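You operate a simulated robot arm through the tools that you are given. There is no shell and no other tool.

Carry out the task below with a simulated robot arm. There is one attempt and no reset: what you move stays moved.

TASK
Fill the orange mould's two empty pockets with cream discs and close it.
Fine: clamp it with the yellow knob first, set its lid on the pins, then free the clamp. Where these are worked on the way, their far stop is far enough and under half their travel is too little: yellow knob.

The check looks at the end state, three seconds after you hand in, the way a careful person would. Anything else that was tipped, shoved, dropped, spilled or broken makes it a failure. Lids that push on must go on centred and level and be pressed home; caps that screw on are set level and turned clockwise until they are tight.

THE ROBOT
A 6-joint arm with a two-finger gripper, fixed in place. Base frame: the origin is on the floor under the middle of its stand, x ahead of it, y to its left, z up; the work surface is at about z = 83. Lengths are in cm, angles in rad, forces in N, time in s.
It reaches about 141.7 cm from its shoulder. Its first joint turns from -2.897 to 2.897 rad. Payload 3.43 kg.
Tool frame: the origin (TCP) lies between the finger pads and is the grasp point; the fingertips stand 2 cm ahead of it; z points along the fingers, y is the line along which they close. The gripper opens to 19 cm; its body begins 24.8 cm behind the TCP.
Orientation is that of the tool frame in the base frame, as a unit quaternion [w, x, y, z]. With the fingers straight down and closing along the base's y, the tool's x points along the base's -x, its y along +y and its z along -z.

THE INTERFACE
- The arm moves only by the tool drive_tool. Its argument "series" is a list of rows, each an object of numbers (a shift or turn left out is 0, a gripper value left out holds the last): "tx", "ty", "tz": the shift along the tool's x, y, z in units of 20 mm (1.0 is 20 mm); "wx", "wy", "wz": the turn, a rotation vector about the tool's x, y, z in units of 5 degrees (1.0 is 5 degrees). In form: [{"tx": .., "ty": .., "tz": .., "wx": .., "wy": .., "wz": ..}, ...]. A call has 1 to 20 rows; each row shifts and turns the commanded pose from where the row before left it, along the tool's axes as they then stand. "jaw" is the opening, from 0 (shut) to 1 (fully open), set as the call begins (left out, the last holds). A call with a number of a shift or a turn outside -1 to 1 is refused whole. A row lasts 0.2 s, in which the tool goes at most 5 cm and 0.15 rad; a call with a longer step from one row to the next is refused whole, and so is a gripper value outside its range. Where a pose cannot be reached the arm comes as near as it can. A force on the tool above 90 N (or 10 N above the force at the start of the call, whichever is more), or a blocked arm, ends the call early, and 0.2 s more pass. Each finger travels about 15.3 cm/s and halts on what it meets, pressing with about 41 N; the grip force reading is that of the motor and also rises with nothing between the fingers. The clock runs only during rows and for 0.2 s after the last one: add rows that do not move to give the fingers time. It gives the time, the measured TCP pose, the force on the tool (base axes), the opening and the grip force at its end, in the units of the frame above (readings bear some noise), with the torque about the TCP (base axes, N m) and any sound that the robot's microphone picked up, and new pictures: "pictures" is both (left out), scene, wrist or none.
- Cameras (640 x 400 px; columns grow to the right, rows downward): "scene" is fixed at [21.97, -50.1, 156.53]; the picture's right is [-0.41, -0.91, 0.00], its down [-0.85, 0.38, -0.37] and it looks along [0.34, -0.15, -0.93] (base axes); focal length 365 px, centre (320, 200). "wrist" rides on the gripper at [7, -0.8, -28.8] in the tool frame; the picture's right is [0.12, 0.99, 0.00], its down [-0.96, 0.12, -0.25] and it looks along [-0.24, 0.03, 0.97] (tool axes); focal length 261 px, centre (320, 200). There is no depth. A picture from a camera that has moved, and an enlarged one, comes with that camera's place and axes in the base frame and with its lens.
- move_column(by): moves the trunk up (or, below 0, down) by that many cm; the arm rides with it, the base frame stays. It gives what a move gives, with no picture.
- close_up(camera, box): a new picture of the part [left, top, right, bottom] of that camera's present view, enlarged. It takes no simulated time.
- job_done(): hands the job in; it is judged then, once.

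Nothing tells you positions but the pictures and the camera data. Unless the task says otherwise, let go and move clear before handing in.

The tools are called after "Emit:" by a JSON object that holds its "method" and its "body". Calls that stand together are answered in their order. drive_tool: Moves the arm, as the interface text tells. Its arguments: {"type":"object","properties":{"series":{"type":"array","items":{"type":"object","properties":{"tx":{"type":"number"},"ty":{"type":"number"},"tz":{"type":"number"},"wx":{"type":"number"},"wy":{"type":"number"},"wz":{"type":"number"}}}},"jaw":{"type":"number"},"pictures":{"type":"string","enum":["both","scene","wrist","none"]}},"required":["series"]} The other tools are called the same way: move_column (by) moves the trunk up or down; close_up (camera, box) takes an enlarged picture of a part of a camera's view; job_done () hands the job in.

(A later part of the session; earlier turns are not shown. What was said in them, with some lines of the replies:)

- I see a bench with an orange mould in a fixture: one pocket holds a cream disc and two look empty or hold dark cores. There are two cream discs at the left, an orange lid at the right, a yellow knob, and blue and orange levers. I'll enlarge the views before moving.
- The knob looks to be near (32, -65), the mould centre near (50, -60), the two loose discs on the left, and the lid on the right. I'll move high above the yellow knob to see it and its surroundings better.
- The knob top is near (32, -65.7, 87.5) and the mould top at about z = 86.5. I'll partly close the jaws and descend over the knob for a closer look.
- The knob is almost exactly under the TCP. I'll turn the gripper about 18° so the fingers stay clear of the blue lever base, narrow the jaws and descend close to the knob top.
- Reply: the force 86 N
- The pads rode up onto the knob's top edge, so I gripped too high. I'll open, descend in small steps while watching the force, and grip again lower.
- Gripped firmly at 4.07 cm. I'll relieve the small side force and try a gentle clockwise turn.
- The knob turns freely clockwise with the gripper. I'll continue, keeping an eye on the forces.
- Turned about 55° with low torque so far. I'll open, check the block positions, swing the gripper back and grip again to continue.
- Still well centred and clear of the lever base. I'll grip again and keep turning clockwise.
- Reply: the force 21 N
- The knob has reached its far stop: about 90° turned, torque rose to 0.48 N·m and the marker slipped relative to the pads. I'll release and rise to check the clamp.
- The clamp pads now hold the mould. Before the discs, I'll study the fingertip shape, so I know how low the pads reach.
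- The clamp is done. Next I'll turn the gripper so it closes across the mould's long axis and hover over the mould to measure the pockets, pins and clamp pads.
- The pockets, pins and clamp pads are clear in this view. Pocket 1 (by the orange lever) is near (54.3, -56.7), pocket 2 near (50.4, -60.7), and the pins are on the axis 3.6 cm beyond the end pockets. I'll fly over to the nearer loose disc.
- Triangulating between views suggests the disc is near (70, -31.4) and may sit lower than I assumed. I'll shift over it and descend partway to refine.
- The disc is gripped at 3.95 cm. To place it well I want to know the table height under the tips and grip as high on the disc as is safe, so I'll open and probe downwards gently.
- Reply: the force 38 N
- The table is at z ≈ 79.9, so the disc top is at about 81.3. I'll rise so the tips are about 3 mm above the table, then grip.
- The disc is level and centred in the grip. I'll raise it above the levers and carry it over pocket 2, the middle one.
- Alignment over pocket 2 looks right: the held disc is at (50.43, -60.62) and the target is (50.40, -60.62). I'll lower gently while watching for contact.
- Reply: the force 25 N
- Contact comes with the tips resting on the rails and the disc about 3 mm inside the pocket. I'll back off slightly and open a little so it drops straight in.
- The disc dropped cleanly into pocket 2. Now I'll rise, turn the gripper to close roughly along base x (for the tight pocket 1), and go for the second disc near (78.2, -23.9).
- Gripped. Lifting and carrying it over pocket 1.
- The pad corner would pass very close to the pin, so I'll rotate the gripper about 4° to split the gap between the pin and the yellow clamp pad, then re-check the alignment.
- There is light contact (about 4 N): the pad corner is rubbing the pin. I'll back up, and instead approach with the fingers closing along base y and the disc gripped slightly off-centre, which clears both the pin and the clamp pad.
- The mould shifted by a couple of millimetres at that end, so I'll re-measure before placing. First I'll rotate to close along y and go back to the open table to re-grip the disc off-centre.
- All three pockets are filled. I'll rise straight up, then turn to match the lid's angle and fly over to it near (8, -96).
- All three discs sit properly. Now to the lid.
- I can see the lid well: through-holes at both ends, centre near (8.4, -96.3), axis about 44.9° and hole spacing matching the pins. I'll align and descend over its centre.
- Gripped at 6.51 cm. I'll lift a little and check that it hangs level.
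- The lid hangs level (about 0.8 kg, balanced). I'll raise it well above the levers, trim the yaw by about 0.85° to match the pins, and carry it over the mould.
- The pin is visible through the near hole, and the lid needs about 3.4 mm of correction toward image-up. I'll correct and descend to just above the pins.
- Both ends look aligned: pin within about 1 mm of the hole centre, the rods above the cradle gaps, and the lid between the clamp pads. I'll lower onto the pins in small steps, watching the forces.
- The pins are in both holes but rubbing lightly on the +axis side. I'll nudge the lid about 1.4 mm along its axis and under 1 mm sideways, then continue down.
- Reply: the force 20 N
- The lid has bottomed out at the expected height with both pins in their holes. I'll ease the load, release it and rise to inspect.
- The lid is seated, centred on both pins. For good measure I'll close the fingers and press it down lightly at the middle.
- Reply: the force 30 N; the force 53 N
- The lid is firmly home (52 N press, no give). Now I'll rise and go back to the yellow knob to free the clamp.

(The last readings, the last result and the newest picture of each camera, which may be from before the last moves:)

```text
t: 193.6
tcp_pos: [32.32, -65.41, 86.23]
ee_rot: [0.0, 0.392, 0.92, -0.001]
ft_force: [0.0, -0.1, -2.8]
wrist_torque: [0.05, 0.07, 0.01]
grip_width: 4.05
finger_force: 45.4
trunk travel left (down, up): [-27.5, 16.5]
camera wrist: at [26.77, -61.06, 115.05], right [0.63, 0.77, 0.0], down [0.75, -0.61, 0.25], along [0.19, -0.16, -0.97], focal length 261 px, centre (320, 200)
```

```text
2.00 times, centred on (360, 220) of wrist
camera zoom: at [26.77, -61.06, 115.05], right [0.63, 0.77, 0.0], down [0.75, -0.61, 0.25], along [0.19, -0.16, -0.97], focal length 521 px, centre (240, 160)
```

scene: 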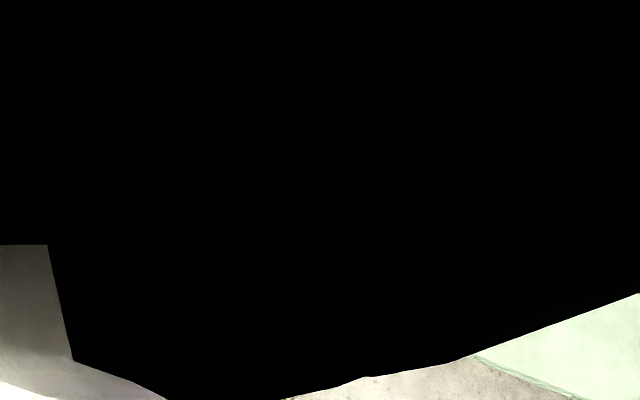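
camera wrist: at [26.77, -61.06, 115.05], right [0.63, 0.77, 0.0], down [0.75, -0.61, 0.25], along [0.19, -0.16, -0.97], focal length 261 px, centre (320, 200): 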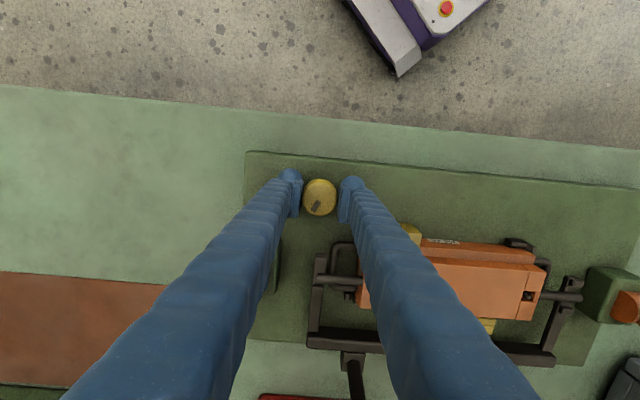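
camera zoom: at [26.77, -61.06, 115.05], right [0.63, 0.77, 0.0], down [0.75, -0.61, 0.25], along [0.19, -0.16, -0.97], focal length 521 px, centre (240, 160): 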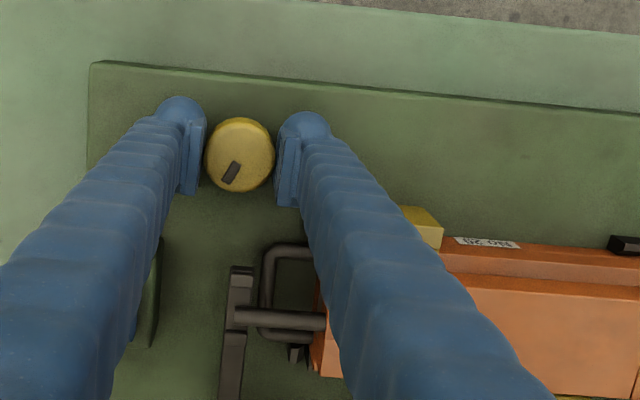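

Emit:
{"method": "drive_tool", "body": {"series": [{"wz": -1}, {"wz": -1}, {"wz": -1}, {"wz": -1}, {"wz": -1}, {"wz": -1}, {"wz": -1}, {"wz": -1}, {}], "pictures": "wrist"}}

Emit:
{"method": "close_up", "body": {"camera": "wrist", "box": [240, 120, 480, 320]}}

```text
t: 195.6
tcp_pos: [32.16, -65.54, 86.39]
ee_rot: [-0.001, 0.054, 0.999, 0.0]
ft_force: [-13.1, -14.2, -3.0]
wrist_torque: [-0.15, 0.19, -0.02]
grip_width: 4.04
finger_force: 44.8
trunk travel left (down, up): [-27.5, 16.5]
camera wrist: at [25.08, -65.74, 115.05], right [-0.01, 1.0, 0.0], down [0.97, 0.01, 0.25], along [0.25, 0.0, -0.97], focal length 261 px, centre (320, 200)
```

wrist: 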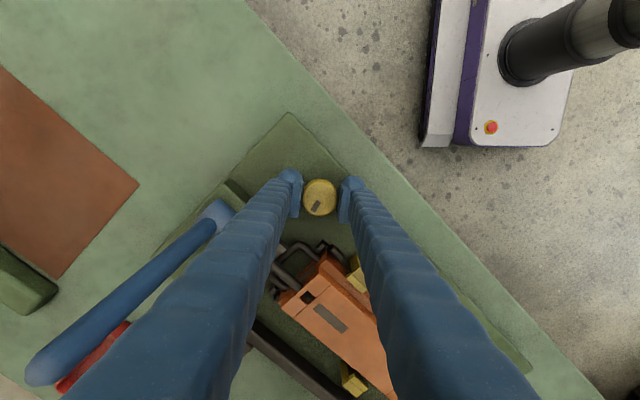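

```text
2.00 times, centred on (360, 220) of wrist
camera zoom: at [25.08, -65.74, 115.05], right [-0.01, 1.0, 0.0], down [0.97, 0.01, 0.25], along [0.25, 0.0, -0.97], focal length 521 px, centre (240, 160)
```

zoom: 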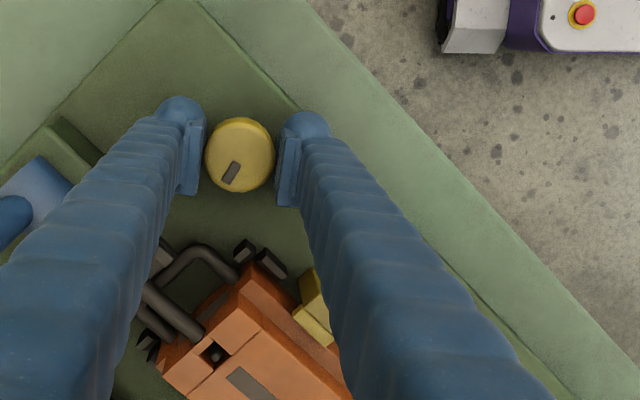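

Emit:
{"method": "drive_tool", "body": {"series": [{"tx": 0.05, "ty": -0.05}, {"wz": -1}, {"wz": -1}, {"wz": -1}, {"wz": -1}, {}], "pictures": "wrist"}}

Emit:
{"method": "close_up", "body": {"camera": "wrist", "box": [240, 120, 480, 320]}}

```text
t: 197.0
tcp_pos: [32.17, -65.65, 86.31]
ee_rot: [0.0, -0.12, 0.993, -0.001]
ft_force: [-0.3, -11.4, 3.9]
wrist_torque: [-0.1, -0.02, -0.02]
grip_width: 4.04
finger_force: 45.4
trunk travel left (down, up): [-27.5, 16.5]
camera wrist: at [25.56, -68.22, 115.05], right [-0.35, 0.94, 0.0], down [0.91, 0.34, 0.25], along [0.23, 0.09, -0.97], focal length 261 px, centre (320, 200)
```

wrist: 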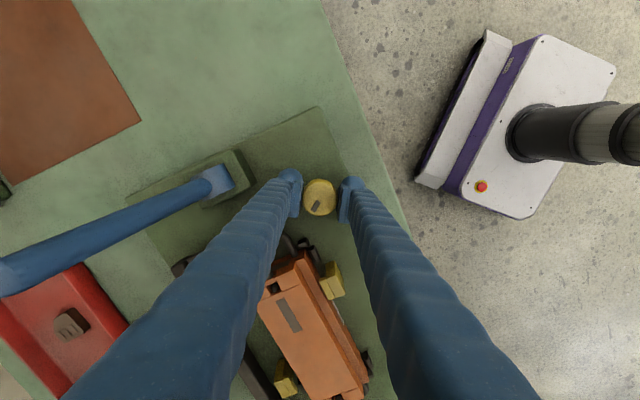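

```text
2.00 times, centred on (360, 220) of wrist
camera zoom: at [25.56, -68.22, 115.05], right [-0.35, 0.94, 0.0], down [0.91, 0.34, 0.25], along [0.23, 0.09, -0.97], focal length 521 px, centre (240, 160)
```

zoom: 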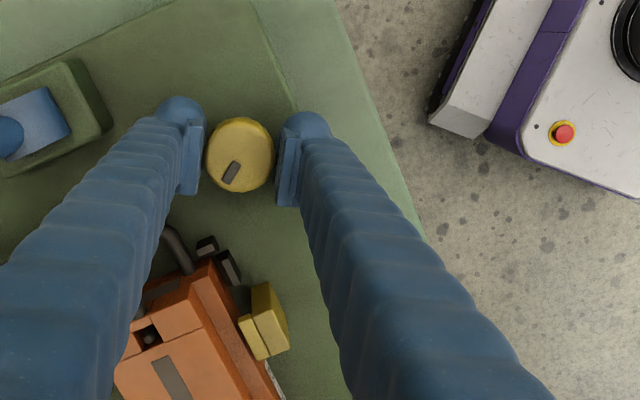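

Emit:
{"method": "drive_tool", "body": {"series": [{"ty": -0.04}, {"wz": -1}, {"wz": -1}, {"wz": -0.6}, {}], "pictures": "wrist"}}

Emit:
{"method": "close_up", "body": {"camera": "wrist", "box": [240, 120, 480, 320]}}

```text
t: 198.2
tcp_pos: [32.28, -65.58, 86.21]
ee_rot: [0.0, -0.231, 0.973, 0.0]
ft_force: [2.2, -12.8, 2.0]
wrist_torque: [-0.06, -0.14, -0.61]
grip_width: 4.06
finger_force: 45.1
trunk travel left (down, up): [-27.5, 16.5]
camera wrist: at [26.32, -69.68, 115.04], right [-0.55, 0.83, 0.0], down [0.81, 0.54, 0.25], along [0.21, 0.14, -0.97], focal length 261 px, centre (320, 200)
```

wrist: 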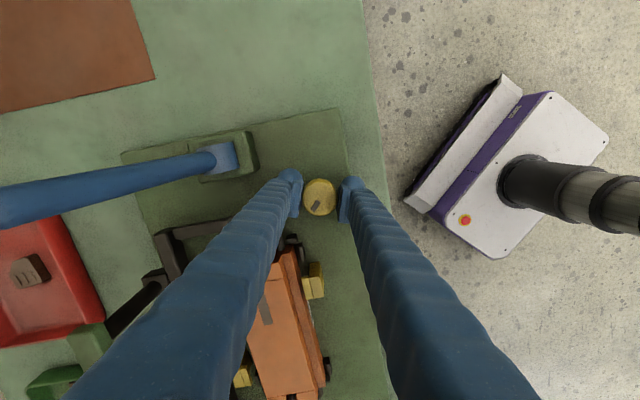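

```text
2.00 times, centred on (360, 220) of wrist
camera zoom: at [26.32, -69.68, 115.04], right [-0.55, 0.83, 0.0], down [0.81, 0.54, 0.25], along [0.21, 0.14, -0.97], focal length 521 px, centre (240, 160)
```

zoom: 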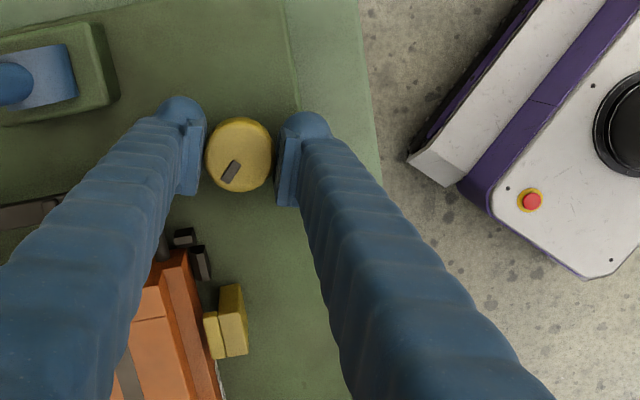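

The torque reached its stop (-0.61 N·m), so the knob is fully back and the clamp pad has moved off the mould. I'll release, rise and inspect everything.

Emit:
{"method": "drive_tool", "body": {"series": [{"wz": 0.3}, {}, {}], "jaw": 0.29, "pictures": "none"}}

Emit:
{"method": "drive_tool", "body": {"series": [{"tz": -0.5}, {"tz": -1}, {"tz": -1}, {"tz": -1}, {"tz": -1}, {"tz": -1}, {"tz": -1}, {"tz": -1}, {"tz": -1}, {"tz": -1}, {"tz": -1}, {"tz": -1}, {"tz": -1}, {}], "pictures": "both"}}

Emit:
{"method": "close_up", "body": {"camera": "scene", "box": [240, 140, 400, 240]}}

Emit:
{"method": "close_up", "body": {"camera": "scene", "box": [340, 220, 420, 275]}}

```text
t: 199.0
tcp_pos: [32.2, -65.61, 86.28]
ee_rot: [0.001, -0.218, 0.976, 0.0]
ft_force: [0.0, -1.0, 0.1]
wrist_torque: [-0.02, -0.02, 0.0]
grip_width: 5.5
finger_force: 0.0
trunk travel left (down, up): [-27.5, 16.5]
```

```text
t: 202.0
tcp_pos: [32.0, -65.56, 111.24]
ee_rot: [0.001, -0.219, 0.976, 0.0]
ft_force: [0.6, -0.3, -0.1]
wrist_torque: [-0.03, 0.04, 0.02]
grip_width: 5.52
finger_force: 0.0
trunk travel left (down, up): [-27.5, 16.5]
camera wrist: at [26.16, -69.38, 140.03], right [-0.53, 0.85, 0.0], down [0.82, 0.52, 0.25], along [0.21, 0.13, -0.97], focal length 261 px, centre (320, 200)
```

scene: 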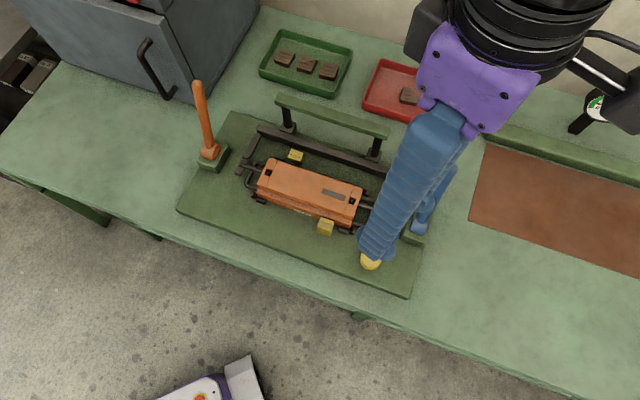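
wrist: 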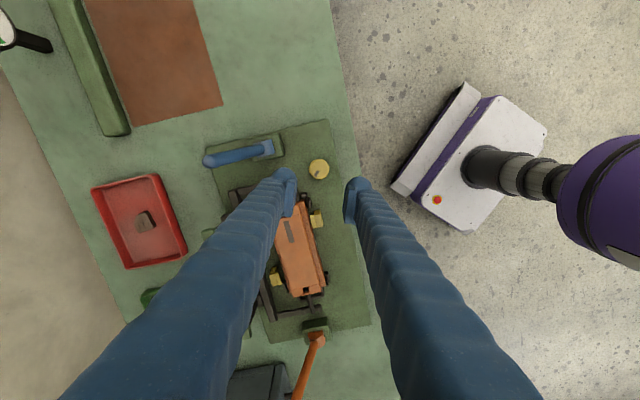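

```text
4.00 times, centred on (320, 190) of scene
camera zoom: at [21.97, -50.1, 156.53], right [-0.41, -0.91, 0.0], down [-0.85, 0.38, -0.37], along [0.34, -0.15, -0.93], focal length 1459 px, centre (320, 240)
```

zoom: 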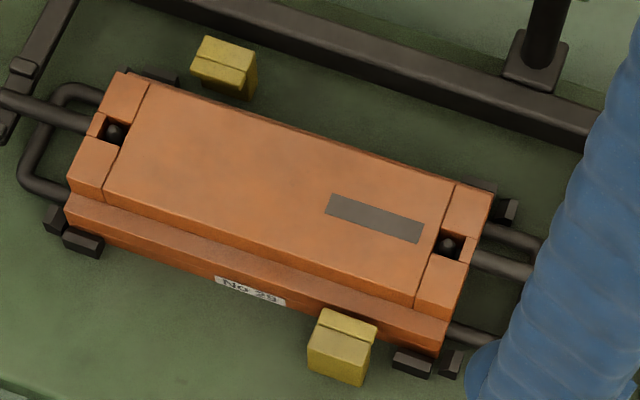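

```text
7.27 times, centred on (380, 248) of scene
camera zoom: at [21.97, -50.1, 156.53], right [-0.41, -0.91, 0.0], down [-0.85, 0.38, -0.37], along [0.34, -0.15, -0.93], focal length 2652 px, centre (-116, -146)
```

zoom: 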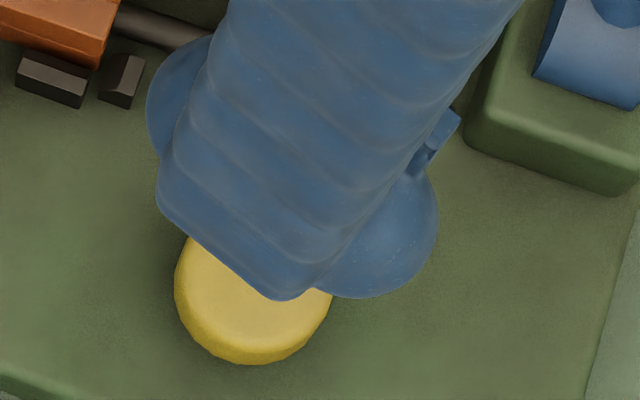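

The clamp is free and the lid stays seated. I'll move the arm clear and do one last inspection.

Emit:
{"method": "drive_tool", "body": {"series": [{"tz": -1, "tx": 0.5}, {"tz": -1, "tx": 0.5}, {"tx": 1, "ty": 0.6}, {"tx": 1, "ty": 0.6}, {"tx": 1, "ty": 0.6}, {"tx": 1, "ty": 0.6}, {}, {}], "pictures": "both"}}

Emit:
{"method": "close_up", "body": {"camera": "scene", "box": [170, 80, 470, 300]}}

Emit:
{"method": "close_up", "body": {"camera": "wrist", "box": [220, 180, 440, 400]}}

```text
t: 203.8
tcp_pos: [21.07, -65.57, 115.3]
ee_rot: [0.001, -0.218, 0.976, 0.0]
ft_force: [-0.7, 0.3, -0.5]
wrist_torque: [0.05, 0.01, 0.01]
grip_width: 5.53
finger_force: 0.0
trunk travel left (down, up): [-27.5, 16.5]
camera wrist: at [15.11, -69.38, 144.02], right [-0.53, 0.85, 0.0], down [0.82, 0.52, 0.25], along [0.21, 0.13, -0.97], focal length 261 px, centre (320, 200)
```

scene: 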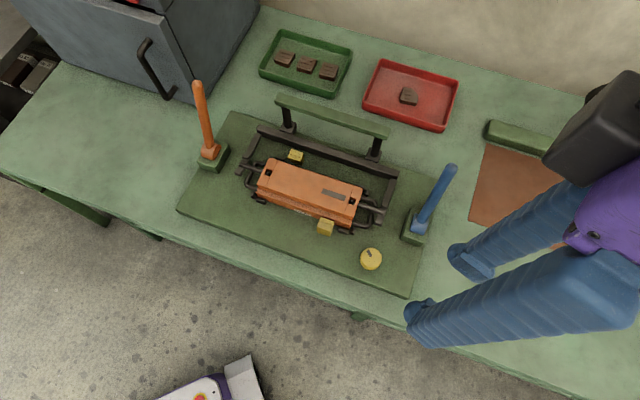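
wrist: 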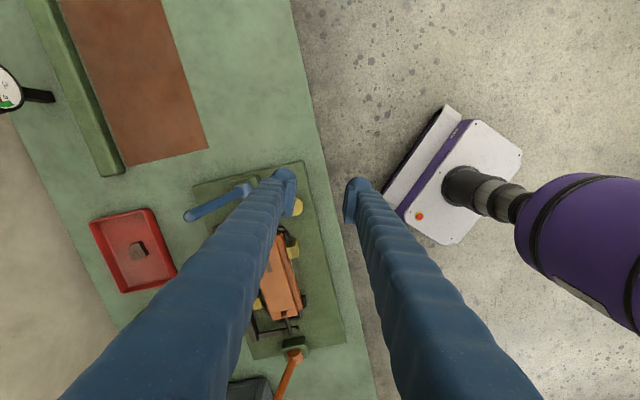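

```text
1.82 times, centred on (320, 190) of scene
camera zoom: at [21.97, -50.1, 156.53], right [-0.41, -0.91, 0.0], down [-0.85, 0.38, -0.37], along [0.34, -0.15, -0.93], focal length 663 px, centre (320, 218)
```

zoom: 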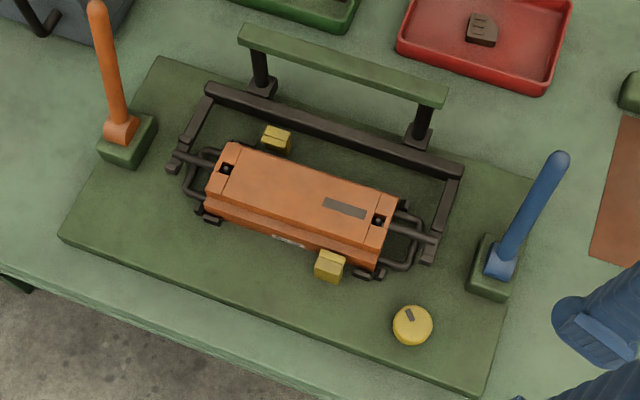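

```text
1.82 times, centred on (330, 290) of wrist
camera zoom: at [15.11, -69.38, 144.02], right [-0.53, 0.85, 0.0], down [0.82, 0.52, 0.25], along [0.21, 0.13, -0.97], focal length 474 px, centre (302, 36)
```

zoom: 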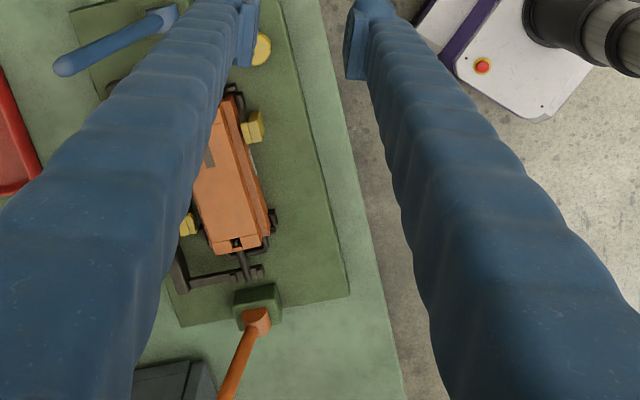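

The mould is filled with three discs, its lid sits level on both pins, the clamp pads are open with the knob back at its first stop, and nothing else looks disturbed. The arm is clear, so I'm handing in.

Emit:
{"method": "job_done", "body": {}}

```text
The job is handed in.
```

The orange mould is filled and closed, and I've handed the job in; I haven't seen the result of the check.

- **Clamp:** I turned the yellow knob clockwise about 90° to its far stop. The pads moved in onto the mould.
- **Discs:** Both loose cream discs are in the two empty pockets, and all three discs look seated.
- **Lid:** It sits level with both pins through its holes. I pressed it down with about 50 N and it did not move.
- **Release:** I turned the knob all the way back to its first stop, and both pads moved off the mould. The knob mark is back where it started.

**Mould shift:** on the first try at the end pocket, a gripper pad rubbed the pin and shifted that end of the clamped mould by about 2–3 mm. I backed off, re-gripped the disc off-centre and re-measured before placing it. The mould is still between its clips.

The levers, trays and frame look unchanged in the last pictures. The gripper is empty and the arm is clear of the bench.
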